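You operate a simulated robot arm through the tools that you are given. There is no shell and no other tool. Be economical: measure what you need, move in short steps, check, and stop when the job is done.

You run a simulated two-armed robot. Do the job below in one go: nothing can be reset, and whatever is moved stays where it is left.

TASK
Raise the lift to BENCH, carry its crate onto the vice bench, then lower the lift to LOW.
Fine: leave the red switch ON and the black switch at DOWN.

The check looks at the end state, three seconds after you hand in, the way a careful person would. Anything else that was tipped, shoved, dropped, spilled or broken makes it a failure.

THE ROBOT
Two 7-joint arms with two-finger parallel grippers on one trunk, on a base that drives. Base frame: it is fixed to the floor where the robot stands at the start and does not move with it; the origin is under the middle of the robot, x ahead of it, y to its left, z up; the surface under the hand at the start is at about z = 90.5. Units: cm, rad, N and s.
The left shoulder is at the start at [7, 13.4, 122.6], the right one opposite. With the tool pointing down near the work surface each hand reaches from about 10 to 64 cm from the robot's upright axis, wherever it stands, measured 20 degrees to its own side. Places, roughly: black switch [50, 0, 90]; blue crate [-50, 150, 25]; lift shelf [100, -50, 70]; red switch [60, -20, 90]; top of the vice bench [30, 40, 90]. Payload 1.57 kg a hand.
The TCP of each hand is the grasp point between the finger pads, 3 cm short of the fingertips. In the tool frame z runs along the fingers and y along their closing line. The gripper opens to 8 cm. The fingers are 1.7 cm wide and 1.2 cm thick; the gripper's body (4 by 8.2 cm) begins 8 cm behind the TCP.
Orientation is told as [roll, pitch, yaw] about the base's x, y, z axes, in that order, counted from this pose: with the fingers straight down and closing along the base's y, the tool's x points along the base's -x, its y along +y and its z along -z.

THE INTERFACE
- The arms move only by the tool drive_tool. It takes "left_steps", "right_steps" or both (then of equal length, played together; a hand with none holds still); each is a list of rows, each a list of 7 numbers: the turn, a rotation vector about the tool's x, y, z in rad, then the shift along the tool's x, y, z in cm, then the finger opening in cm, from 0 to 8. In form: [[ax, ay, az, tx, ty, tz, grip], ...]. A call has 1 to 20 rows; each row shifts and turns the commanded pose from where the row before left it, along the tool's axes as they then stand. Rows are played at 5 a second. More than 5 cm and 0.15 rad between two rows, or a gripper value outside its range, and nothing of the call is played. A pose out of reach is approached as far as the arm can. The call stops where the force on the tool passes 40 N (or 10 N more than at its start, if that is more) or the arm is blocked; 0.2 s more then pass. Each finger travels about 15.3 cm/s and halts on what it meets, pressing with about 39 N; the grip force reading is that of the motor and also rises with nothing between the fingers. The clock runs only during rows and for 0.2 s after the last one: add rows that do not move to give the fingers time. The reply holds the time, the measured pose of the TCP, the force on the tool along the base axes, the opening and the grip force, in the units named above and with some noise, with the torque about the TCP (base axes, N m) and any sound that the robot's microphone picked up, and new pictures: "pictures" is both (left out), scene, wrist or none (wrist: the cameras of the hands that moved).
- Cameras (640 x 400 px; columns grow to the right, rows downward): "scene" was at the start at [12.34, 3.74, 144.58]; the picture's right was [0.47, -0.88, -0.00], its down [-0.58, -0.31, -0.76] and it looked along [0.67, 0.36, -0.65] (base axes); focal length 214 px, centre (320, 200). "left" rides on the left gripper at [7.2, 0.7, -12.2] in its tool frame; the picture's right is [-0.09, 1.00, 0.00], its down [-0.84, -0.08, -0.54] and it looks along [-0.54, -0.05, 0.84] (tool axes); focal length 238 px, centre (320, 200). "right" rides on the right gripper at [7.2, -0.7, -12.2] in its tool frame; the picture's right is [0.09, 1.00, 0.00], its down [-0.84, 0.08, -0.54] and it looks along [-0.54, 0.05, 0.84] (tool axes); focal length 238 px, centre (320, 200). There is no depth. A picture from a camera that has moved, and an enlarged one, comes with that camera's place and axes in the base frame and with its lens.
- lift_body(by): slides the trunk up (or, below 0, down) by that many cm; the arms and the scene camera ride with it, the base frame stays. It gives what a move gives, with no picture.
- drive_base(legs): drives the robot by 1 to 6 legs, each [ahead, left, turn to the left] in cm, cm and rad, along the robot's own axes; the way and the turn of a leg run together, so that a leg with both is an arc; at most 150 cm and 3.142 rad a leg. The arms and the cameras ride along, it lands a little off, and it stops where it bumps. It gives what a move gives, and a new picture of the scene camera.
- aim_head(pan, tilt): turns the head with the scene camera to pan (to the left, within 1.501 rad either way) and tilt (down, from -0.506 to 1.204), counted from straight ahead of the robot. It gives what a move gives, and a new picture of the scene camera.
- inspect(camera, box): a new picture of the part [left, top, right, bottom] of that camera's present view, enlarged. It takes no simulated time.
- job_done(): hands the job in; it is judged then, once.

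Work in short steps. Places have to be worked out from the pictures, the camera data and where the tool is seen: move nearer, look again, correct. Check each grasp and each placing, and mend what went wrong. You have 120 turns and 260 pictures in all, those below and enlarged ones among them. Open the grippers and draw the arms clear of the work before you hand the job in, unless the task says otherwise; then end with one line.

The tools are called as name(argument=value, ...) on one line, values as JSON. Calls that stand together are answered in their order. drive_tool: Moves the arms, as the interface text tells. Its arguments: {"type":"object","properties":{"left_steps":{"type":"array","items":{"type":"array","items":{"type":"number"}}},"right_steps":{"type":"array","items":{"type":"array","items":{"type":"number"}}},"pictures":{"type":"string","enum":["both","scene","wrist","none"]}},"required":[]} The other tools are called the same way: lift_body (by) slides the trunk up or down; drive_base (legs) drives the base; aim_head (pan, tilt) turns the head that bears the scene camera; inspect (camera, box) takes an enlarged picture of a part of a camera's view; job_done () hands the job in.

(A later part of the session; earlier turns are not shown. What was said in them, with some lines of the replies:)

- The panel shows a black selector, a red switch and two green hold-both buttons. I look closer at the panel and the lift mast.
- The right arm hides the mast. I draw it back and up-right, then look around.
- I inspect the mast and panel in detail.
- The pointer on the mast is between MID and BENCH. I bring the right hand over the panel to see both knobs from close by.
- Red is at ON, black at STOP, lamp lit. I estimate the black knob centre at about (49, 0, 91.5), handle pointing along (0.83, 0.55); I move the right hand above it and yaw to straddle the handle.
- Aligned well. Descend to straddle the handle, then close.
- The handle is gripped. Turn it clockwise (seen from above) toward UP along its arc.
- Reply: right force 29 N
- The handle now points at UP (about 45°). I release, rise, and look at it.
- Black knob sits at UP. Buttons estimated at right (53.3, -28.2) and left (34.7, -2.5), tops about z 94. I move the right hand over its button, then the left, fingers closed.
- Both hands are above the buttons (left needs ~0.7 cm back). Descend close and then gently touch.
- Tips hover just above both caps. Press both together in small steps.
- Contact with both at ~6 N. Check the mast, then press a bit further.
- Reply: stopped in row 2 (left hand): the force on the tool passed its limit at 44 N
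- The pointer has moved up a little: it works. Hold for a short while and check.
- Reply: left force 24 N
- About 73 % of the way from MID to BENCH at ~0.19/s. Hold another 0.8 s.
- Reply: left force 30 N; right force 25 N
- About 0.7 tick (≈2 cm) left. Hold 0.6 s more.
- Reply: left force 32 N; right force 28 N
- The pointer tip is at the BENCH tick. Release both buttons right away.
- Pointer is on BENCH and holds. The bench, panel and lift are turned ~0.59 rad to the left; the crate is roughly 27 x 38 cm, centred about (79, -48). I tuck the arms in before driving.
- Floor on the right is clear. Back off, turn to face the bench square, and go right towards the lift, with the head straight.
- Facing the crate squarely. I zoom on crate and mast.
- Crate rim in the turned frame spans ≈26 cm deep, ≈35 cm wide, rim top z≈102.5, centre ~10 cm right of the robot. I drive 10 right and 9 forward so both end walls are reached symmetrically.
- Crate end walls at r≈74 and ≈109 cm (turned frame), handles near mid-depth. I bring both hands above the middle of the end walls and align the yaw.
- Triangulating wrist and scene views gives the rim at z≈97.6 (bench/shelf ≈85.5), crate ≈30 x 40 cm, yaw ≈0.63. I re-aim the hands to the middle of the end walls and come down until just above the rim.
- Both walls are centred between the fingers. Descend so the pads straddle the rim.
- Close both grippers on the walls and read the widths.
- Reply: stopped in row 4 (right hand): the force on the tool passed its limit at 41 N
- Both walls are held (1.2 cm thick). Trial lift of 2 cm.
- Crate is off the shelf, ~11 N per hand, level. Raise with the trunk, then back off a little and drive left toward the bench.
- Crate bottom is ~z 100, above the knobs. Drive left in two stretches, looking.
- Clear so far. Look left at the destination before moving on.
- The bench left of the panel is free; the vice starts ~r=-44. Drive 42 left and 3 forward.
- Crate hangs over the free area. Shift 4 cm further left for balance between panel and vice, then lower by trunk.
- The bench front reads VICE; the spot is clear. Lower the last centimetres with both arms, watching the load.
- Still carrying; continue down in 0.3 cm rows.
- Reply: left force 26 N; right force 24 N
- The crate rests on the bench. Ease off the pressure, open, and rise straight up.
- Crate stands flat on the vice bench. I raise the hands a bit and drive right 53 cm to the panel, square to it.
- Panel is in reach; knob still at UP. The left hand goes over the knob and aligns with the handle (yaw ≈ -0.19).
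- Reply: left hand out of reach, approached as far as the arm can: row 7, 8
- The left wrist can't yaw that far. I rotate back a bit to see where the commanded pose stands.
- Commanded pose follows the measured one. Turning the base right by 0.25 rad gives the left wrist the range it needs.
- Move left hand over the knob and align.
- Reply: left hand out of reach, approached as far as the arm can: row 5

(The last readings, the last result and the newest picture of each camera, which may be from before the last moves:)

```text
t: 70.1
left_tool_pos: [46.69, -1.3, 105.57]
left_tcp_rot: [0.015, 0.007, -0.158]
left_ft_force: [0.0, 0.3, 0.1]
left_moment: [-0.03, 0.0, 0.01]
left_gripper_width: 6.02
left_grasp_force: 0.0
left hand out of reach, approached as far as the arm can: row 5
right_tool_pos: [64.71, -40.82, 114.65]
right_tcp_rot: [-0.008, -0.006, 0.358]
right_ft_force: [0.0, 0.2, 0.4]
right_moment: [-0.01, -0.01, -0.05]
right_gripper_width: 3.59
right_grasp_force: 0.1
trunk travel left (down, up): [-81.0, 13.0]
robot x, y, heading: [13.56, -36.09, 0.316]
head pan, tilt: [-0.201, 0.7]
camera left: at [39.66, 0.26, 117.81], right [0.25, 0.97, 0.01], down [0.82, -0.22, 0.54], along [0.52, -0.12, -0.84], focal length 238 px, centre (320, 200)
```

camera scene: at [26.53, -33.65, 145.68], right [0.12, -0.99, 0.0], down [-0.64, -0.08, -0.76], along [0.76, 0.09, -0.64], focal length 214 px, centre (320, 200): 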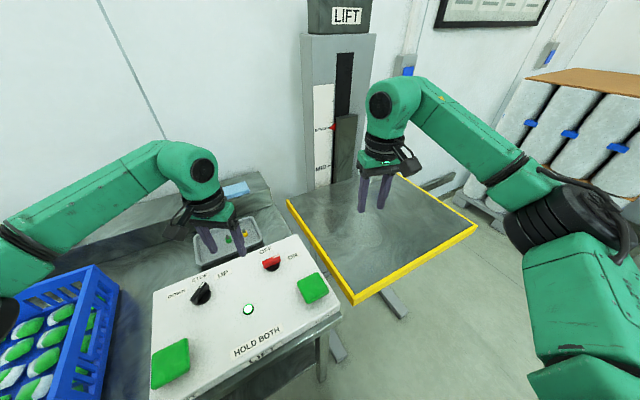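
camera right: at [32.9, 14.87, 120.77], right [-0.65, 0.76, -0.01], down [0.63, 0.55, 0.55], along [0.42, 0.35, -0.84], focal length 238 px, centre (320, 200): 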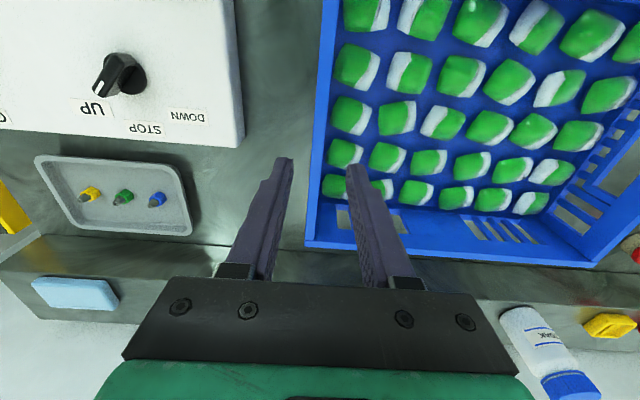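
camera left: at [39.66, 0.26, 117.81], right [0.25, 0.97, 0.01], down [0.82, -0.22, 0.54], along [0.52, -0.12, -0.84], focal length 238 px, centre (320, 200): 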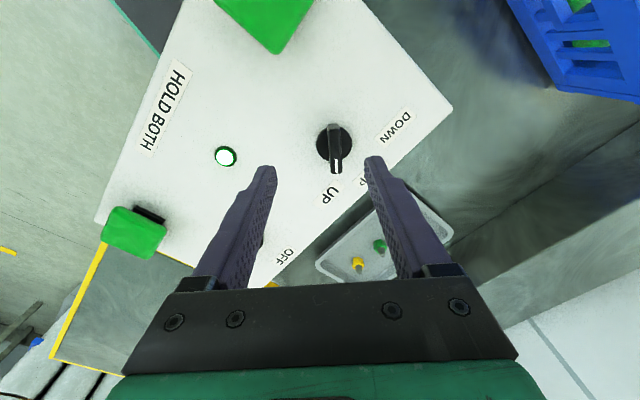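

Shift onto the knob centre (49.2, -0.3) and start descending.

drive_tool(left_steps=[[0, 0, -0.04, -2.3, 1.4, 0, 6], [0, 0, 0, 0, 0, 2.5, 6], [0, 0, 0, 0, 0, 2, 6], [0, 0, 0, 0, 0, 0, 6]], pictures="wrist")

```text
t: 71.1
left_tool_pos: [46.72, -1.54, 101.08]
left_tcp_rot: [0.001, 0.0, -0.148]
left_ft_force: [-0.3, 0.0, 0.3]
left_moment: [0.0, -0.02, -0.01]
left_gripper_width: 5.99
left_grasp_force: 0.1
left hand out of reach, approached as far as the arm can: row 1
right_tool_pos: [64.7, -40.95, 114.54]
right_tcp_rot: [-0.01, -0.006, 0.355]
right_ft_force: [0.6, -0.2, 0.5]
right_moment: [-0.02, -0.03, 0.02]
right_gripper_width: 3.59
right_grasp_force: 0.1
trunk travel left (down, up): [-81.0, 13.0]
robot x, y, heading: [13.48, -36.34, 0.321]
head pan, tilt: [-0.201, 0.7]
camera left: at [39.64, 0.18, 113.19], right [0.24, 0.97, 0.0], down [0.82, -0.2, 0.54], along [0.53, -0.13, -0.84], focal length 238 px, centre (320, 200)
```

left: 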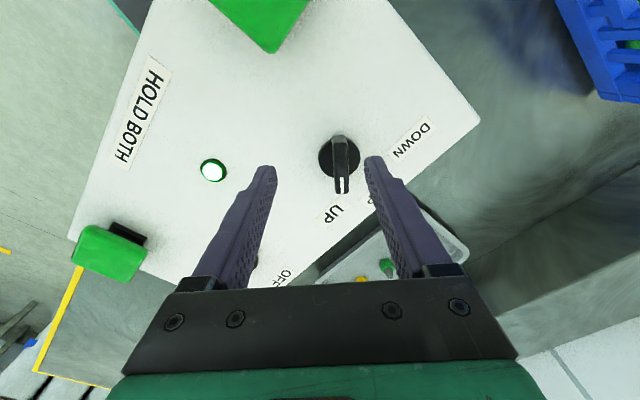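

The wrist is at its limit here, so I carry the hand there by driving the base 2.7 cm ahead.

drive_base(legs=[[2.75, 0.4, 0]])

inspect(camera="left", box=[160, 60, 480, 260])

```text
t: 71.9
left_tool_pos: [48.67, -0.41, 101.21]
left_tcp_rot: [0.007, -0.004, -0.149]
left_ft_force: [0.3, 0.8, -0.3]
left_moment: [0.02, -0.03, -0.01]
left_gripper_width: 5.99
left_grasp_force: 0.1
right_tool_pos: [66.83, -39.95, 114.79]
right_tcp_rot: [-0.01, -0.008, 0.356]
right_ft_force: [-0.7, -0.7, -0.6]
right_moment: [0.02, -0.03, -0.01]
right_gripper_width: 3.6
right_grasp_force: 0.2
trunk travel left (down, up): [-81.0, 13.0]
robot x, y, heading: [15.52, -35.03, 0.318]
head pan, tilt: [-0.201, 0.7]
camera scene: at [28.38, -32.8, 145.76], right [0.12, -0.99, 0.0], down [-0.64, -0.07, -0.77], along [0.76, 0.09, -0.64], focal length 214 px, centre (320, 200)
```

scene: 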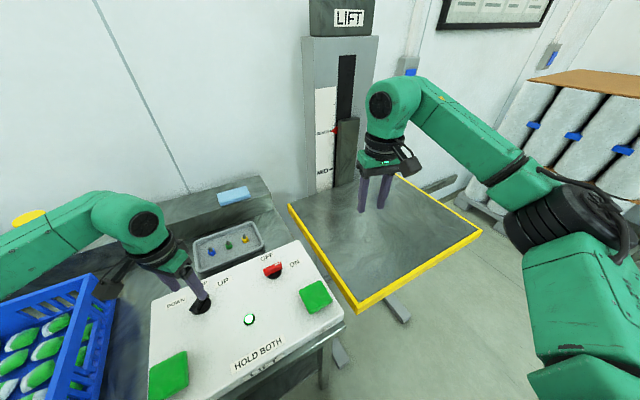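

```text
2.00 times, centred on (320, 160) of left
camera zoom: at [41.69, 1.2, 113.42], right [0.24, 0.97, 0.01], down [0.81, -0.2, 0.55], along [0.53, -0.12, -0.84], focal length 477 px, centre (320, 280)
```

zoom: 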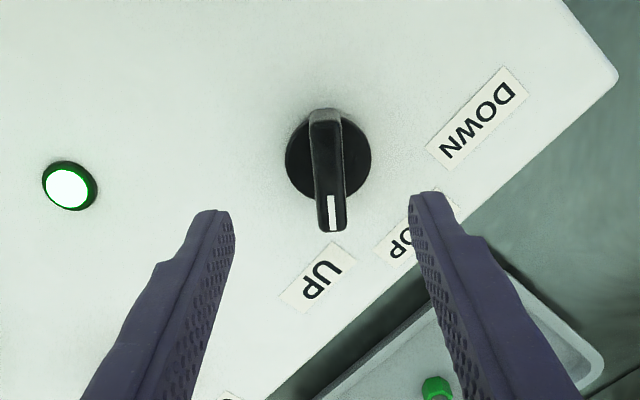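

Well centred over the knob. Descend and close.

drive_tool(left_steps=[[0, 0, 0, 0, 0, 2.7, 6], [0, 0, 0, 0, 0, 2.7, 6], [0, 0, 0, 0, 0, 0, 0], [0, 0, 0, 0, 0, 0, 0], [0, 0, 0, 0, 0, 0, 0]], pictures="wrist")

```text
t: 73.1
left_tool_pos: [49.07, -0.04, 95.52]
left_tcp_rot: [0.005, -0.001, -0.147]
left_ft_force: [-1.6, 6.7, 8.6]
left_moment: [0.19, 0.38, 0.02]
left_gripper_width: 1.4
left_grasp_force: 30.4
right_tool_pos: [67.07, -39.39, 114.59]
right_tcp_rot: [-0.011, -0.007, 0.357]
right_ft_force: [0.1, 0.3, 1.0]
right_moment: [-0.03, -0.02, 0.02]
right_gripper_width: 3.59
right_grasp_force: 0.1
trunk travel left (down, up): [-81.0, 13.0]
robot x, y, heading: [16.34, -34.85, 0.318]
head pan, tilt: [-0.201, 0.7]
camera left: at [42.06, 1.57, 107.81], right [0.24, 0.97, 0.0], down [0.82, -0.2, 0.54], along [0.53, -0.13, -0.84], focal length 238 px, centre (320, 200)
```

left: 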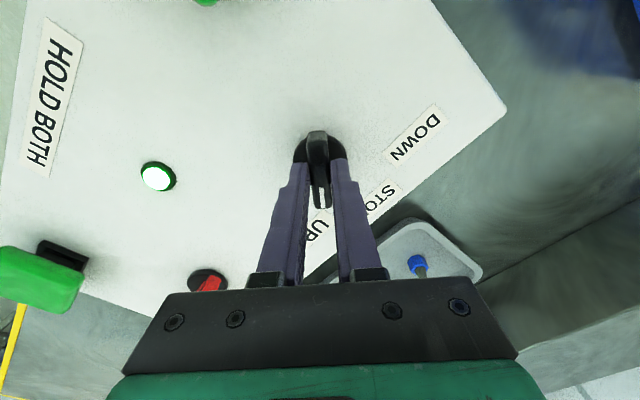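

Gripped (1.4 cm). Turn counter-clockwise toward DOWN.

drive_tool(left_steps=[[0, 0, -0.14, 0, 0.05, 0, 0], [0, 0, -0.14, 0, 0.05, 0, 0], [0, 0, -0.14, 0, 0.05, 0, 0], [0, 0, -0.14, 0, 0.05, 0, 0], [0, 0, -0.14, 0, 0.05, 0, 0], [0, 0, -0.14, 0, 0.05, 0, 0], [0, 0, -0.14, 0, 0.05, 0, 0], [0, 0, -0.14, 0, 0.05, 0, 0], [0, 0, -0.14, 0, 0.05, 0, 0], [0, 0, -0.14, 0, 0.05, 0, 0], [0, 0, -0.12, 0, 0.05, 0, 0], [0, 0, 0, 0, 0, 0, 0]], pictures="wrist")

```text
t: 75.7
left_tool_pos: [49.42, -0.24, 95.78]
left_tcp_rot: [0.004, -0.005, 1.372]
left_ft_force: [7.3, -24.6, -14.9]
left_moment: [-0.69, -0.25, 0.04]
left_gripper_width: 1.39
left_grasp_force: 30.5
right_tool_pos: [67.64, -40.07, 114.37]
right_tcp_rot: [-0.003, -0.004, 0.356]
right_ft_force: [0.5, -0.4, 0.5]
right_moment: [0.0, 0.03, 0.0]
right_gripper_width: 3.59
right_grasp_force: 0.0
trunk travel left (down, up): [-81.0, 13.0]
robot x, y, heading: [15.8, -34.72, 0.317]
head pan, tilt: [-0.201, 0.7]
camera left: at [47.25, -7.25, 107.84], right [-0.96, 0.29, 0.0], down [0.24, 0.8, 0.55], along [0.15, 0.52, -0.84], focal length 238 px, centre (320, 200)
```

left: 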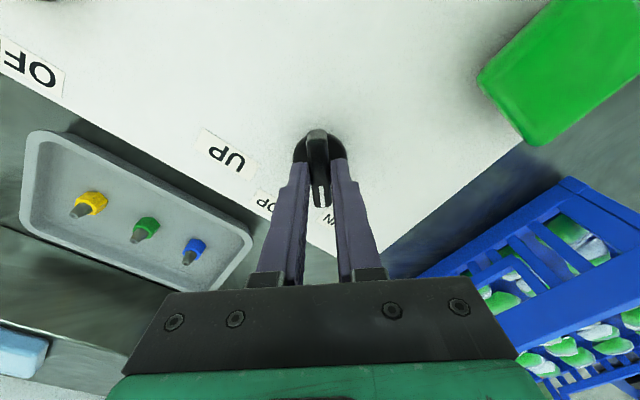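

Turned to yaw 1.37, pointing at DOWN. Release, rise and check.

drive_tool(left_steps=[[0, 0, 0, 0, 0, 0, 3], [0, 0, 0, 0, 0, 0, 5], [0, 0, 0, 0, 0, -4, 6], [0, 0, 0, 0, 0, -5, 6], [0, 0, 0, 2, 0, -3, 6]], pictures="wrist")

```text
t: 76.9
left_tool_pos: [48.67, -2.02, 107.94]
left_tcp_rot: [0.001, -0.004, 1.372]
left_ft_force: [0.3, 0.6, -0.8]
left_moment: [0.0, 0.04, 0.0]
left_gripper_width: 6.0
left_grasp_force: 0.1
right_tool_pos: [67.24, -39.76, 114.59]
right_tcp_rot: [-0.008, -0.008, 0.356]
right_ft_force: [-0.3, 0.5, 0.1]
right_moment: [0.04, 0.04, -0.01]
right_gripper_width: 3.57
right_grasp_force: 0.1
trunk travel left (down, up): [-81.0, 13.0]
robot x, y, heading: [15.71, -35.09, 0.311]
head pan, tilt: [-0.201, 0.7]
camera left: at [46.51, -9.0, 120.02], right [-0.96, 0.29, 0.0], down [0.24, 0.8, 0.55], along [0.15, 0.52, -0.84], focal length 238 px, centre (320, 200)
```

left: 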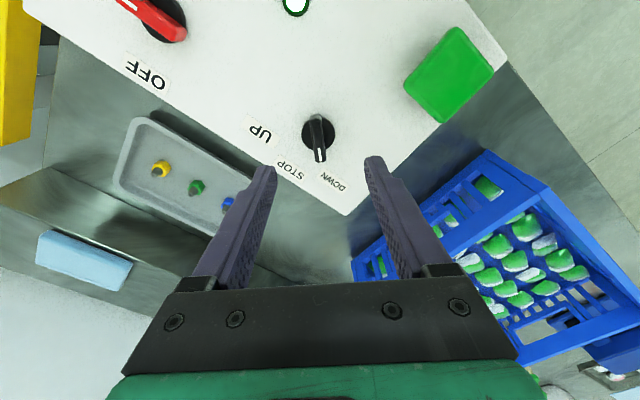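

Black is at DOWN. Move both hands over the green buttons again with closed fingers and lower to just above them.

drive_tool(left_steps=[[0, 0, 0, 0.75, 3.58, 0, 3], [0, 0, 0, 0.75, 3.58, 0, 0], [0, 0, 0, 0.75, 3.58, 0, 0], [0, 0, 0, 0.75, 3.58, 0, 0], [0, 0, 0, 0, 0, 3, 0], [0, 0, 0, 0, 0, 3, 0], [0, 0, 0, 0, 0, 3, 0], [0, 0, 0, 0, 0, 0, 0], [0, 0, 0, 0, 0, 0, 0]], right_steps=[[0, 0, 0, 2.3, 3.92, 0, 2], [0, 0, 0, 2.3, 3.92, 0, 0], [0, 0, 0, 2.3, 3.92, 0, 0], [0, 0, 0, 2.3, 3.92, 0, 0], [0, 0, 0, 0, 0, 4, 0], [0, 0, 0, 0, 0, 4, 0], [0, 0, 0, 0, 0, 4, 0], [0, 0, 0, 0, 0, 3.5, 0], [0, 0, 0, 0, 0, 0, 0]], pictures="both")

```text
t: 78.9
left_tool_pos: [34.01, -1.85, 98.51]
left_tcp_rot: [-0.001, -0.004, 1.372]
left_ft_force: [-0.4, 0.9, -0.6]
left_moment: [-0.01, -0.01, -0.04]
left_gripper_width: 0.0
left_grasp_force: 21.2
right_tool_pos: [53.28, -28.15, 98.65]
right_tcp_rot: [-0.009, -0.007, 0.356]
right_ft_force: [-0.2, 1.3, -0.3]
right_moment: [0.03, 0.0, 0.0]
right_gripper_width: 0.01
right_grasp_force: 21.5
trunk travel left (down, up): [-81.0, 13.0]
robot x, y, heading: [15.79, -34.31, 0.313]
head pan, tilt: [-0.201, 0.7]
camera scene: at [29.05, -32.48, 145.69], right [0.12, -0.99, 0.0], down [-0.64, -0.07, -0.76], along [0.76, 0.09, -0.64], focal length 214 px, centre (320, 200)
camera right: at [46.73, -31.17, 110.8], right [-0.43, 0.9, -0.01], down [0.75, 0.37, 0.55], along [0.5, 0.23, -0.84], focal length 238 px, centre (320, 200)
camera left: at [31.84, -8.8, 110.67], right [-0.96, 0.29, 0.0], down [0.24, 0.8, 0.54], along [0.16, 0.52, -0.84], focal length 238 px, centre (320, 200)
```

scene: 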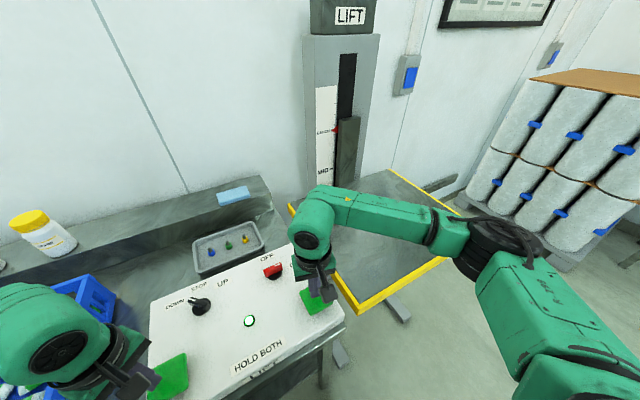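
right: 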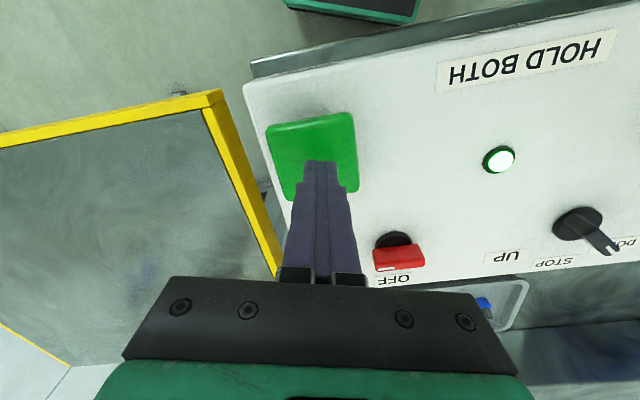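
left: 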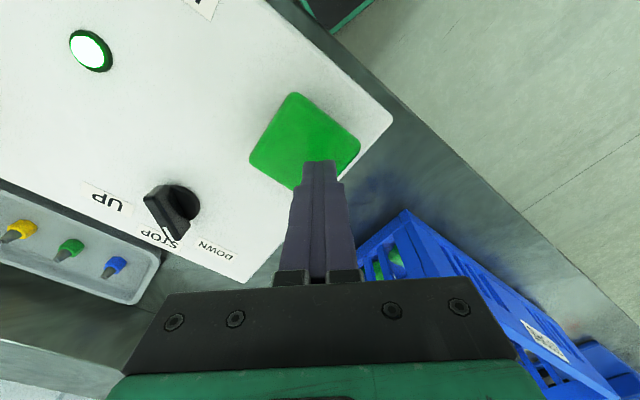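

Shift left 1 cm for centring, then press both together briefly and check direction of motion.

drive_tool(left_steps=[[0, 0, 0, 1, 0, 0, 0], [0, 0, 0, 0, 0, 1, 0], [0, 0, 0, 0, 0, 1, 0], [0, 0, 0, 0, 0, 0.4, 0], [0, 0, 0, 0, 0, 0.3, 0]], right_steps=[[0, 0, 0, 0, 0, 0, 0], [0, 0, 0, 0, 0, 1, 0], [0, 0, 0, 0, 0, 1, 0], [0, 0, 0, 0, 0, 0.5, 0], [0, 0, 0, 0, 0, 0.3, 0]], pictures="none")

inspect(camera="scene", box=[290, 60, 390, 200])

```text
t: 80.1
left_tool_pos: [33.7, -2.88, 95.98]
left_tcp_rot: [-0.002, -0.004, 1.371]
left_ft_force: [-1.1, -3.1, 5.8]
left_moment: [-0.18, 0.03, 0.04]
left_gripper_width: 0.01
left_grasp_force: 21.3
right_tool_pos: [53.27, -28.24, 96.12]
right_tcp_rot: [-0.007, -0.009, 0.356]
right_ft_force: [0.6, 3.3, 5.0]
right_moment: [0.14, 0.02, -0.03]
right_gripper_width: 0.0
right_grasp_force: 20.9
trunk travel left (down, up): [-81.0, 13.0]
robot x, y, heading: [15.73, -34.96, 0.318]
head pan, tilt: [-0.201, 0.7]
```

```text
2.86 times, centred on (340, 130) of scene
camera zoom: at [28.88, -32.57, 145.72], right [0.12, -0.99, 0.0], down [-0.64, -0.07, -0.77], along [0.76, 0.09, -0.64], focal length 613 px, centre (263, 400)
```

zoom: 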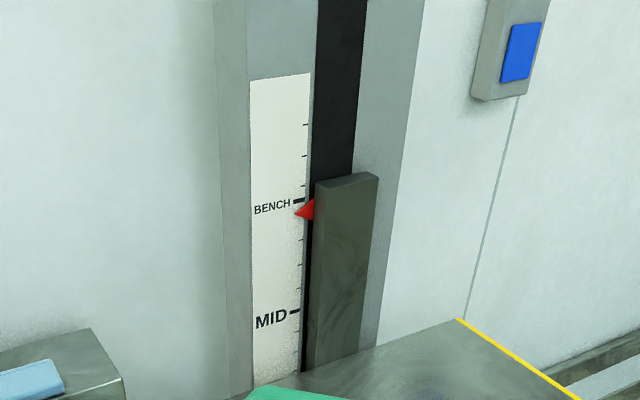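

It moves down. Press slightly more and hold 3 s.

drive_tool(left_steps=[[0, 0, 0, 0, 0, 0.2, 0], [0, 0, 0, 0, 0, 0, 0], [0, 0, 0, 0, 0, 0, 0], [0, 0, 0, 0, 0, 0, 0], [0, 0, 0, 0, 0, 0, 0], [0, 0, 0, 0, 0, 0, 0], [0, 0, 0, 0, 0, 0, 0], [0, 0, 0, 0, 0, 0, 0], [0, 0, 0, 0, 0, 0, 0], [0, 0, 0, 0, 0, 0, 0], [0, 0, 0, 0, 0, 0, 0], [0, 0, 0, 0, 0, 0, 0], [0, 0, 0, 0, 0, 0, 0], [0, 0, 0, 0, 0, 0, 0]], right_steps=[[0, 0, 0, 0, 0, 0.2, 0], [0, 0, 0, 0, 0, 0, 0], [0, 0, 0, 0, 0, 0, 0], [0, 0, 0, 0, 0, 0, 0], [0, 0, 0, 0, 0, 0, 0], [0, 0, 0, 0, 0, 0, 0], [0, 0, 0, 0, 0, 0, 0], [0, 0, 0, 0, 0, 0, 0], [0, 0, 0, 0, 0, 0, 0], [0, 0, 0, 0, 0, 0, 0], [0, 0, 0, 0, 0, 0, 0], [0, 0, 0, 0, 0, 0, 0], [0, 0, 0, 0, 0, 0, 0], [0, 0, 0, 0, 0, 0, 0]], pictures="none")

inspect(camera="scene", box=[290, 90, 390, 230])

```text
t: 81.9
left_tool_pos: [33.78, -3.03, 95.83]
left_tcp_rot: [-0.003, -0.009, 1.372]
left_ft_force: [-2.8, 0.5, 20.4]
left_moment: [-0.12, 0.13, -0.04]
left_gripper_width: 0.0
left_grasp_force: 22.1
right_tool_pos: [53.16, -28.33, 95.9]
right_tcp_rot: [-0.006, -0.01, 0.356]
right_ft_force: [1.4, -0.4, 5.8]
right_moment: [0.0, -0.01, 0.02]
right_gripper_width: 0.0
right_grasp_force: 21.5
trunk travel left (down, up): [-81.0, 13.0]
robot x, y, heading: [16.1, -34.79, 0.315]
head pan, tilt: [-0.201, 0.7]
stopped in row 8 (left hand): the force on the tool passed its limit at 40 N (the readings are from after the stop); the commanded pose is now the measured one
```

```text
2.86 times, centred on (340, 160) of scene
camera zoom: at [28.73, -32.74, 145.69], right [0.12, -0.99, 0.0], down [-0.64, -0.07, -0.77], along [0.76, 0.09, -0.64], focal length 613 px, centre (263, 314)
```

zoom: 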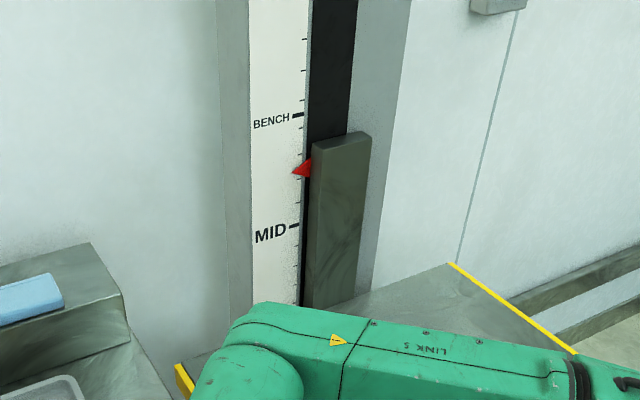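

Halfway to MID. Keep holding.

drive_tool(left_steps=[[0, 0, 0, 0, 0, 0, 0], [0, 0, 0, 0, 0, 0, 0], [0, 0, 0, 0, 0, 0, 0], [0, 0, 0, 0, 0, 0, 0], [0, 0, 0, 0, 0, 0, 0], [0, 0, 0, 0, 0, 0, 0], [0, 0, 0, 0, 0, 0, 0], [0, 0, 0, 0, 0, 0, 0], [0, 0, 0, 0, 0, 0, 0], [0, 0, 0, 0, 0, 0, 0], [0, 0, 0, 0, 0, 0, 0], [0, 0, 0, 0, 0, 0, 0], [0, 0, 0, 0, 0, 0, 0]], right_steps=[[0, 0, 0, 0, 0, 0.05, 0], [0, 0, 0, 0, 0, 0, 0], [0, 0, 0, 0, 0, 0, 0], [0, 0, 0, 0, 0, 0, 0], [0, 0, 0, 0, 0, 0, 0], [0, 0, 0, 0, 0, 0, 0], [0, 0, 0, 0, 0, 0, 0], [0, 0, 0, 0, 0, 0, 0], [0, 0, 0, 0, 0, 0, 0], [0, 0, 0, 0, 0, 0, 0], [0, 0, 0, 0, 0, 0, 0], [0, 0, 0, 0, 0, 0, 0], [0, 0, 0, 0, 0, 0, 0]], pictures="none")

inspect(camera="scene", box=[290, 90, 390, 230])

```text
t: 84.7
left_tool_pos: [33.73, -2.77, 95.8]
left_tcp_rot: [-0.002, -0.009, 1.372]
left_ft_force: [-0.6, 5.6, 28.8]
left_moment: [-0.02, 0.06, -0.02]
left_gripper_width: 0.01
left_grasp_force: 21.3
right_tool_pos: [53.21, -28.26, 95.87]
right_tcp_rot: [-0.006, -0.008, 0.357]
right_ft_force: [3.2, -2.7, 10.7]
right_moment: [-0.09, 0.03, -0.01]
right_gripper_width: 0.0
right_grasp_force: 21.0
trunk travel left (down, up): [-81.0, 13.0]
robot x, y, heading: [15.71, -34.31, 0.316]
head pan, tilt: [-0.201, 0.7]
```

```text
2.86 times, centred on (340, 160) of scene
camera zoom: at [28.78, -32.74, 145.73], right [0.12, -0.99, 0.0], down [-0.64, -0.07, -0.77], along [0.76, 0.09, -0.64], focal length 613 px, centre (263, 314)
```

zoom: 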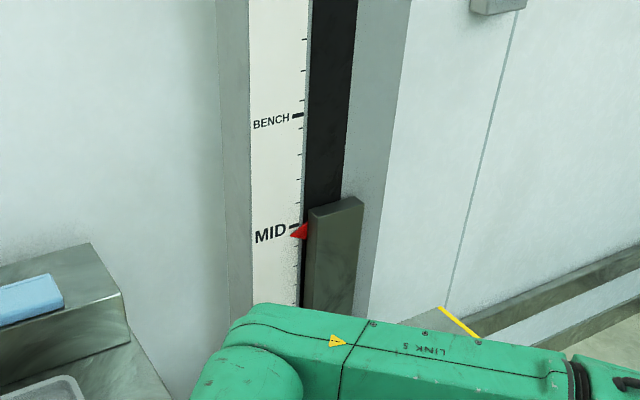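

Just past MID, ~21 px/s. Hold ~2.8 s more.

drive_tool(left_steps=[[0, 0, 0, 0, 0, 0, 0], [0, 0, 0, 0, 0, 0, 0], [0, 0, 0, 0, 0, 0, 0], [0, 0, 0, 0, 0, 0, 0], [0, 0, 0, 0, 0, 0, 0], [0, 0, 0, 0, 0, 0, 0], [0, 0, 0, 0, 0, 0, 0], [0, 0, 0, 0, 0, 0, 0], [0, 0, 0, 0, 0, 0, 0], [0, 0, 0, 0, 0, 0, 0], [0, 0, 0, 0, 0, 0, 0], [0, 0, 0, 0, 0, 0, 0]], right_steps=[[0, 0, 0, 0, 0, 0, 0], [0, 0, 0, 0, 0, 0, 0], [0, 0, 0, 0, 0, 0, 0], [0, 0, 0, 0, 0, 0, 0], [0, 0, 0, 0, 0, 0, 0], [0, 0, 0, 0, 0, 0, 0], [0, 0, 0, 0, 0, 0, 0], [0, 0, 0, 0, 0, 0, 0], [0, 0, 0, 0, 0, 0, 0], [0, 0, 0, 0, 0, 0, 0], [0, 0, 0, 0, 0, 0, 0], [0, 0, 0, 0, 0, 0, 0]], pictures="none")

inspect(camera="scene", box=[290, 120, 390, 220])

```text
t: 87.3
left_tool_pos: [33.85, -2.85, 95.85]
left_tcp_rot: [-0.005, -0.006, 1.371]
left_ft_force: [2.1, 5.3, 30.0]
left_moment: [-0.02, -0.01, 0.0]
left_gripper_width: 0.0
left_grasp_force: 21.4
right_tool_pos: [53.21, -28.36, 95.84]
right_tcp_rot: [-0.007, -0.008, 0.354]
right_ft_force: [1.3, -1.5, 11.9]
right_moment: [-0.08, 0.07, 0.05]
right_gripper_width: 0.01
right_grasp_force: 21.0
trunk travel left (down, up): [-81.0, 13.0]
robot x, y, heading: [15.95, -34.52, 0.315]
head pan, tilt: [-0.201, 0.7]
```

```text
4.00 times, centred on (340, 170) of scene
camera zoom: at [28.78, -32.74, 145.73], right [0.12, -0.99, 0.0], down [-0.64, -0.07, -0.77], along [0.76, 0.09, -0.64], focal length 858 px, centre (240, 320)
```

zoom: 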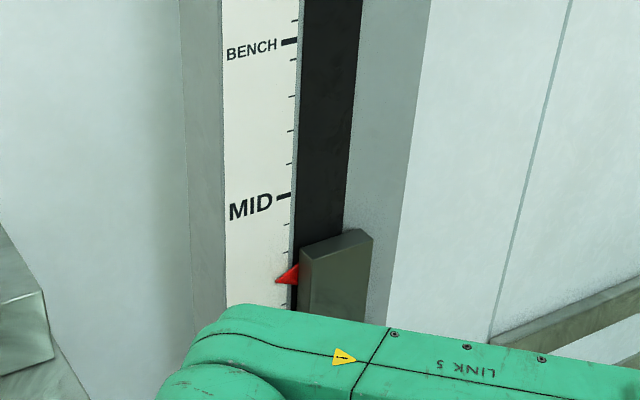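

LOW is hidden by my arm; about 1.3 s remain. I release and raise the right arm to see LOW.

drive_tool(left_steps=[[0, 0, 0, 0, 0, -2, 0], [0, 0, 0, 0, 0, 0, 0], [0, 0, 0, 0, 0, 0, 0], [0, 0, 0, 0, 0, 0, 0], [0, 0, 0, 0, 0, 0, 0], [0, 0, 0, 0, 0, 0, 0]], right_steps=[[0, 0, 0, 0, 0, -3, 0], [0, 0, 0, 4, -2, 0, 0], [0, 0, 0, 4, -2, 0, 0], [0, 0, 0, 4, -2, 0, 0], [0, 0, 0, 4, -2, 0, 0], [0, 0, 0, 0, 0, 0, 0]], pictures="scene")

inspect(camera="scene", box=[290, 120, 390, 220])

```text
t: 88.7
left_tool_pos: [33.96, -2.61, 97.64]
left_tcp_rot: [-0.002, -0.005, 1.372]
left_ft_force: [0.2, 0.8, 0.1]
left_moment: [0.0, 0.02, 0.01]
left_gripper_width: 0.0
left_grasp_force: 21.2
right_tool_pos: [41.98, -40.3, 98.77]
right_tcp_rot: [-0.009, -0.005, 0.357]
right_ft_force: [0.1, -0.3, -0.3]
right_moment: [-0.02, 0.0, -0.05]
right_gripper_width: 0.0
right_grasp_force: 21.0
right hand out of reach, approached as far as the arm can: row 5
trunk travel left (down, up): [-81.0, 13.0]
robot x, y, heading: [15.51, -34.73, 0.314]
head pan, tilt: [-0.201, 0.7]
camera scene: at [29.16, -32.36, 145.67], right [0.12, -0.99, 0.0], down [-0.64, -0.08, -0.76], along [0.76, 0.09, -0.64], focal length 214 px, centre (320, 200)
```

scene: 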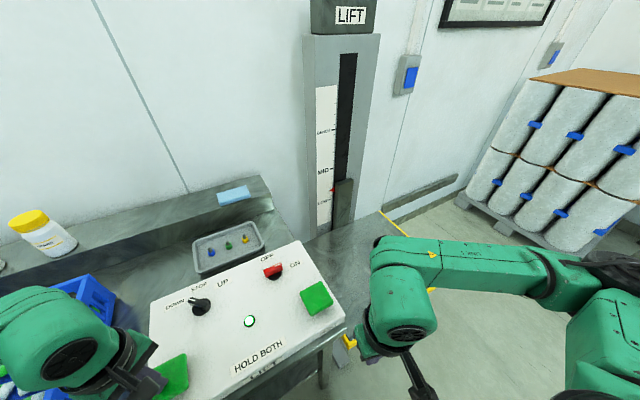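

```text
4.00 times, centred on (340, 170) of scene
camera zoom: at [29.16, -32.36, 145.67], right [0.12, -0.99, 0.0], down [-0.64, -0.08, -0.76], along [0.76, 0.09, -0.64], focal length 858 px, centre (240, 320)
```

zoom: 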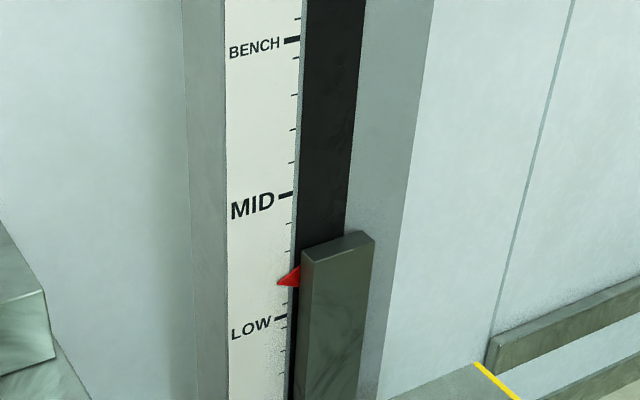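

LOW tick is 37 px below the pointer, ~1.25 s of travel. Return the right hand and press briefly (~0.5 s).

drive_tool(left_steps=[[0, 0, 0, 0, 0, 0, 0], [0, 0, 0, 0, 0, 0, 0], [0, 0, 0, 0, 0, 0, 0], [0, 0, 0, 0, 0, 0, 0], [0, 0, 0, 0, 0, 0.9, 0], [0, 0, 0, 0, 0, 0.7, 0], [0, 0, 0, 0, 0, 0.2, 0]], right_steps=[[0, 0, 0, -3.67, 1.83, 0, 0], [0, 0, 0, -3.67, 1.83, 0, 0], [0, 0, 0, -3.67, 1.83, 0, 0], [0, 0, 0, -3.67, 1.83, 0, 0], [0, 0, 0, 0, 0, 2.0, 0], [0, 0, 0, 0, 0, 0.7, 0], [0, 0, 0, 0, 0, 0.2, 0]], pictures="none")

inspect(camera="scene", box=[290, 120, 390, 220])

```text
t: 90.3
left_tool_pos: [33.86, -2.63, 95.96]
left_tcp_rot: [-0.003, -0.006, 1.371]
left_ft_force: [0.8, 1.0, 6.5]
left_moment: [-0.05, -0.04, -0.04]
left_gripper_width: 0.01
left_grasp_force: 21.2
right_tool_pos: [53.15, -28.22, 96.06]
right_tcp_rot: [-0.008, -0.009, 0.356]
right_ft_force: [1.7, 3.3, 5.9]
right_moment: [0.11, 0.01, 0.01]
right_gripper_width: 0.01
right_grasp_force: 21.1
trunk travel left (down, up): [-81.0, 13.0]
robot x, y, heading: [15.74, -34.93, 0.314]
head pan, tilt: [-0.201, 0.7]
```

```text
4.00 times, centred on (340, 170) of scene
camera zoom: at [28.98, -32.42, 145.71], right [0.12, -0.99, 0.0], down [-0.64, -0.07, -0.77], along [0.76, 0.09, -0.64], focal length 858 px, centre (240, 320)
```

zoom: 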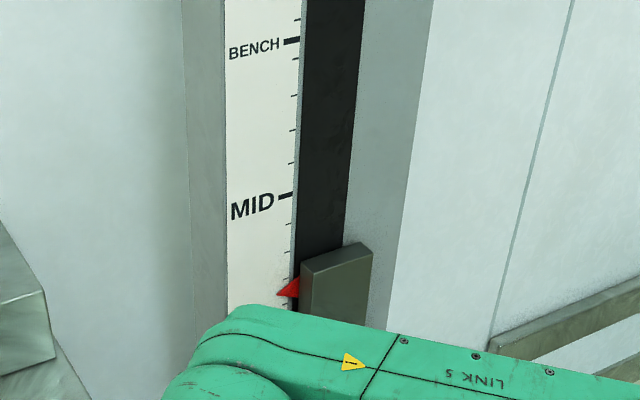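

26 px (~0.9 s) left. Hold 0.8 s and release in the same call, then look.

drive_tool(left_steps=[[0, 0, 0, 0, 0, 0, 0], [0, 0, 0, 0, 0, 0, 0], [0, 0, 0, 0, 0, 0, 0], [0, 0, 0, 0, 0, 0, 0], [0, 0, 0, 0, 0, -3, 0], [0, 0, 0, 0, 0, 0, 0], [0, 0, 0, 0, 0, 0, 0], [0, 0, 0, 0, 0, 0, 0], [0, 0, 0, 0, 0, 0, 0]], right_steps=[[0, 0, 0, 0, 0, 0, 0], [0, 0, 0, 0, 0, 0, 0], [0, 0, 0, 0, 0, 0, 0], [0, 0, 0, 0, 0, 0, 0], [0, 0, 0, 0, 0, -3, 0], [0, 0, 0, 4, -2, 0, 0], [0, 0, 0, 4, -2, 0, 0], [0, 0, 0, 4, -2, 0, 0], [0, 0, 0, 2, -1, 0, 0]], pictures="none")

inspect(camera="scene", box=[300, 150, 370, 230])

```text
t: 92.3
left_tool_pos: [33.78, -2.84, 98.92]
left_tcp_rot: [-0.001, -0.005, 1.373]
left_ft_force: [0.5, 0.4, 0.4]
left_moment: [0.06, 0.0, -0.02]
left_gripper_width: 0.03
left_grasp_force: 21.1
right_tool_pos: [42.13, -40.13, 98.74]
right_tcp_rot: [-0.011, -0.007, 0.355]
right_ft_force: [-0.4, 0.1, 0.3]
right_moment: [0.01, -0.05, 0.03]
right_gripper_width: 0.01
right_grasp_force: 21.4
trunk travel left (down, up): [-81.0, 13.0]
robot x, y, heading: [16.12, -34.5, 0.313]
head pan, tilt: [-0.201, 0.7]
```

```text
5.00 times, centred on (335, 190) of scene
camera zoom: at [28.97, -32.55, 145.7], right [0.12, -0.99, 0.0], down [-0.64, -0.07, -0.77], along [0.76, 0.09, -0.64], focal length 1072 px, centre (245, 250)
```

zoom: 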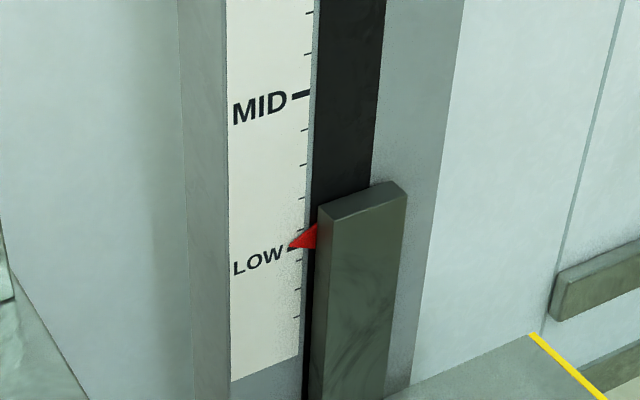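

Pointer sits ~4 px above the LOW tick (~0.4 cm high). One very short tap (~0.2 s) should put it right on.

drive_tool(left_steps=[[0, 0, 0, 0, 0, 0, 0], [0, 0, 0, 0, 0, 0, 0], [0, 0, 0, 0, 0, 0, 0], [0, 0, 0, 0, 0, 0, 0], [0, 0, 0, 0, 0, 2.4, 0], [0, 0, 0, 0, 0, 0.45, 0], [0, 0, 0, 0, 0, -3, 0], [0, 0, 0, 0, 0, 0, 0], [0, 0, 0, 0, 0, 0, 0], [0, 0, 0, 0, 0, 0, 0], [0, 0, 0, 0, 0, 0, 0]], right_steps=[[0, 0, 0, -3.64, 1.83, 0, 0], [0, 0, 0, -3.64, 1.83, 0, 0], [0, 0, 0, -3.64, 1.83, 0, 0], [0, 0, 0, -3.64, 1.83, 0, 0], [0, 0, 0, 0, 0, 2.2, 0], [0, 0, 0, 0, 0, 0.5, 0], [0, 0, 0, 0, 0, -3, 0], [0, 0, 0, 4, -2, 0, 0], [0, 0, 0, 4, -2, 0, 0], [0, 0, 0, 4, -2, 0, 0], [0, 0, 0, 2, -1, 0, 0]], pictures="none")

inspect(camera="scene", box=[300, 150, 370, 230])

```text
t: 94.7
left_tool_pos: [33.8, -2.76, 99.13]
left_tcp_rot: [-0.002, -0.004, 1.373]
left_ft_force: [0.4, -0.4, 0.0]
left_moment: [0.01, 0.0, 0.02]
left_gripper_width: 0.02
left_grasp_force: 21.0
right_tool_pos: [42.71, -39.41, 99.26]
right_tcp_rot: [-0.008, -0.008, 0.356]
right_ft_force: [0.6, -0.3, 0.2]
right_moment: [0.0, 0.01, 0.01]
right_gripper_width: 0.0
right_grasp_force: 21.3
trunk travel left (down, up): [-81.0, 13.0]
robot x, y, heading: [15.85, -34.79, 0.314]
head pan, tilt: [-0.201, 0.7]
```

```text
5.00 times, centred on (335, 190) of scene
camera zoom: at [28.97, -32.55, 145.7], right [0.12, -0.99, 0.0], down [-0.64, -0.07, -0.77], along [0.76, 0.09, -0.64], focal length 1072 px, centre (245, 250)
```

zoom: 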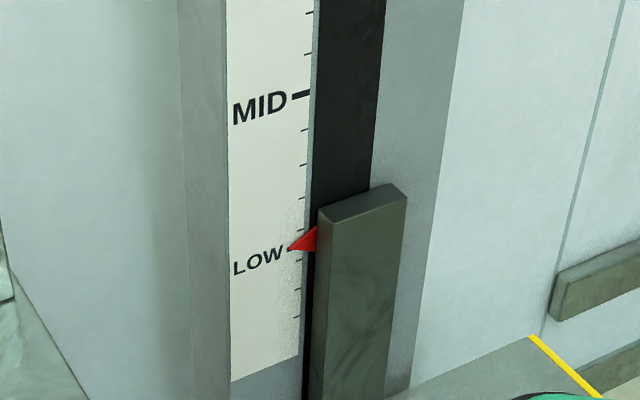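

The pointer is on LOW. Raise both arms clear, open the grippers, back the robot off and check the whole scene.

drive_tool(left_steps=[[0, 0, 0, 0, 0, -4, 0], [0, 0, 0, 0, 0, -4, 0], [0, 0, 0, 0, 0, -4, 2], [0, 0, 0, 0, 0, -4, 5], [0, 0, 0, 0, 0, 0, 8], [0, 0, 0, 0, 0, 0, 8]], right_steps=[[0, 0, 0, 0, 0, -4, 0], [0, 0, 0, 0, 0, -4, 0], [0, 0, 0, 0, 0, -4, 2], [0, 0, 0, 0, 0, -4, 5], [0, 0, 0, 0, 0, 0, 8], [0, 0, 0, 0, 0, 0, 8]], pictures="none")

drive_base(legs=[[-25, 0, 0]])

aim_head(pan=0.3, tilt=0.6)

```text
t: 96.1
left_tool_pos: [34.06, -2.82, 115.0]
left_tcp_rot: [-0.003, -0.006, 1.372]
left_ft_force: [1.0, -0.7, -0.4]
left_moment: [-0.01, 0.0, 0.03]
left_gripper_width: 8.01
left_grasp_force: 0.1
right_tool_pos: [42.64, -39.22, 115.26]
right_tcp_rot: [-0.008, -0.007, 0.357]
right_ft_force: [-0.8, 0.6, 0.3]
right_moment: [-0.01, 0.01, -0.05]
right_gripper_width: 7.99
right_grasp_force: 0.0
trunk travel left (down, up): [-81.0, 13.0]
robot x, y, heading: [15.83, -34.31, 0.318]
head pan, tilt: [-0.201, 0.7]
```

```text
t: 97.9
left_tool_pos: [10.15, -10.57, 115.05]
left_tcp_rot: [0.0, -0.004, 1.37]
left_ft_force: [0.3, 0.6, -0.5]
left_moment: [0.01, 0.01, 0.02]
left_gripper_width: 8.0
left_grasp_force: 0.1
right_tool_pos: [18.79, -47.02, 115.1]
right_tcp_rot: [-0.009, -0.006, 0.355]
right_ft_force: [0.7, -0.5, -0.3]
right_moment: [-0.01, 0.06, -0.02]
right_gripper_width: 7.99
right_grasp_force: 0.1
trunk travel left (down, up): [-81.0, 13.0]
robot x, y, heading: [-8.04, -42.76, 0.316]
head pan, tilt: [-0.201, 0.7]
camera scene: at [5.31, -40.25, 145.66], right [0.11, -0.99, 0.0], down [-0.64, -0.07, -0.76], along [0.76, 0.09, -0.65], focal length 214 px, centre (320, 200)
```

scene: 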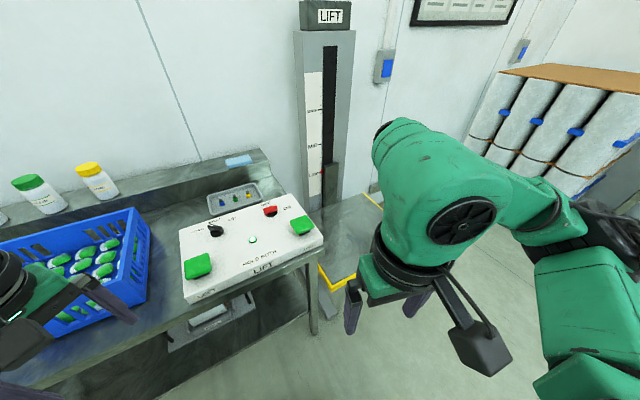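

```text
t: 98.8
left_tool_pos: [10.03, -10.68, 115.18]
left_tcp_rot: [-0.002, -0.007, 1.37]
left_ft_force: [0.1, 0.2, -1.3]
left_moment: [-0.01, 0.01, 0.01]
left_gripper_width: 8.0
left_grasp_force: 0.1
right_tool_pos: [18.63, -47.21, 115.04]
right_tcp_rot: [-0.008, -0.007, 0.355]
right_ft_force: [0.8, 0.3, -0.8]
right_moment: [0.02, 0.01, -0.02]
right_gripper_width: 8.02
right_grasp_force: 0.0
trunk travel left (down, up): [-81.0, 13.0]
robot x, y, heading: [-8.09, -42.8, 0.31]
head pan, tilt: [0.3, 0.6]
camera scene: at [3.87, -36.21, 146.55], right [0.58, -0.82, 0.0], down [-0.46, -0.33, -0.82], along [0.67, 0.48, -0.57], focal length 214 px, centre (320, 200)
```

scene: 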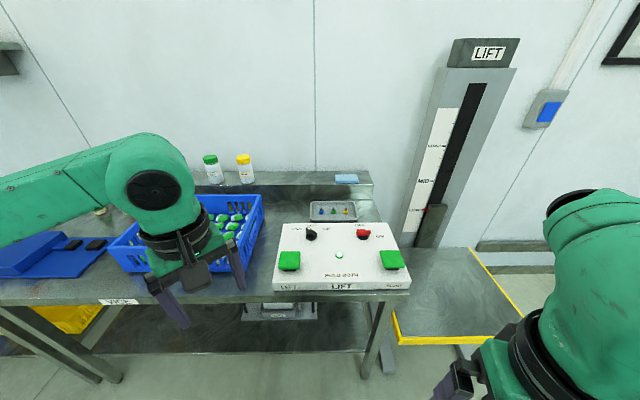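

inspect(camera="scene", box=[270, 190, 420, 300])

inspect(camera="scene", box=[400, 130, 480, 250])

```text
3.64 times, centred on (345, 245) of scene
camera zoom: at [3.87, -36.21, 146.55], right [0.58, -0.82, 0.0], down [-0.46, -0.33, -0.82], along [0.67, 0.48, -0.57], focal length 780 px, centre (229, 36)
```

zoom: 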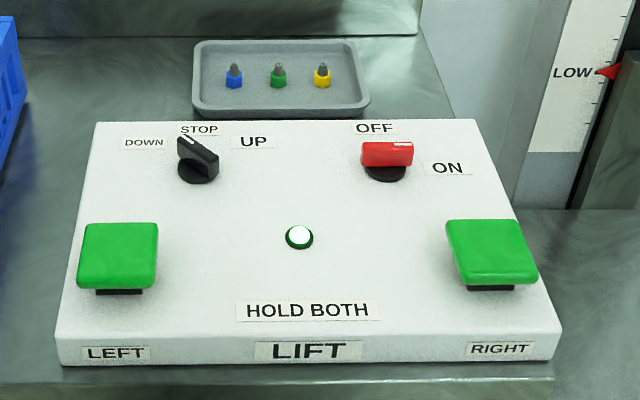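

```text
3.33 times, centred on (440, 190) of scene
camera zoom: at [3.87, -36.21, 146.55], right [0.58, -0.82, 0.0], down [-0.46, -0.33, -0.82], along [0.67, 0.48, -0.57], focal length 715 px, centre (-80, 233)
```

zoom: 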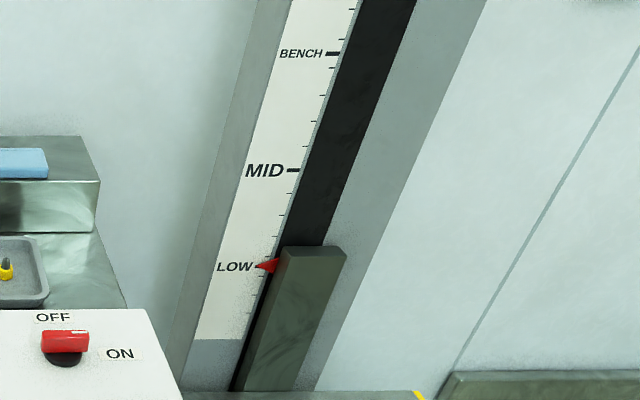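

Pointer on LOW, black at DOWN, red ON, crate on the vice bench, arms clear and grippers open. I hand in.

job_done()

```text
The job is handed in.
```

The job is handed in: I raised the lift to BENCH, carried its crate onto the vice bench and lowered the lift to LOW, leaving the red switch ON and the black switch at DOWN.
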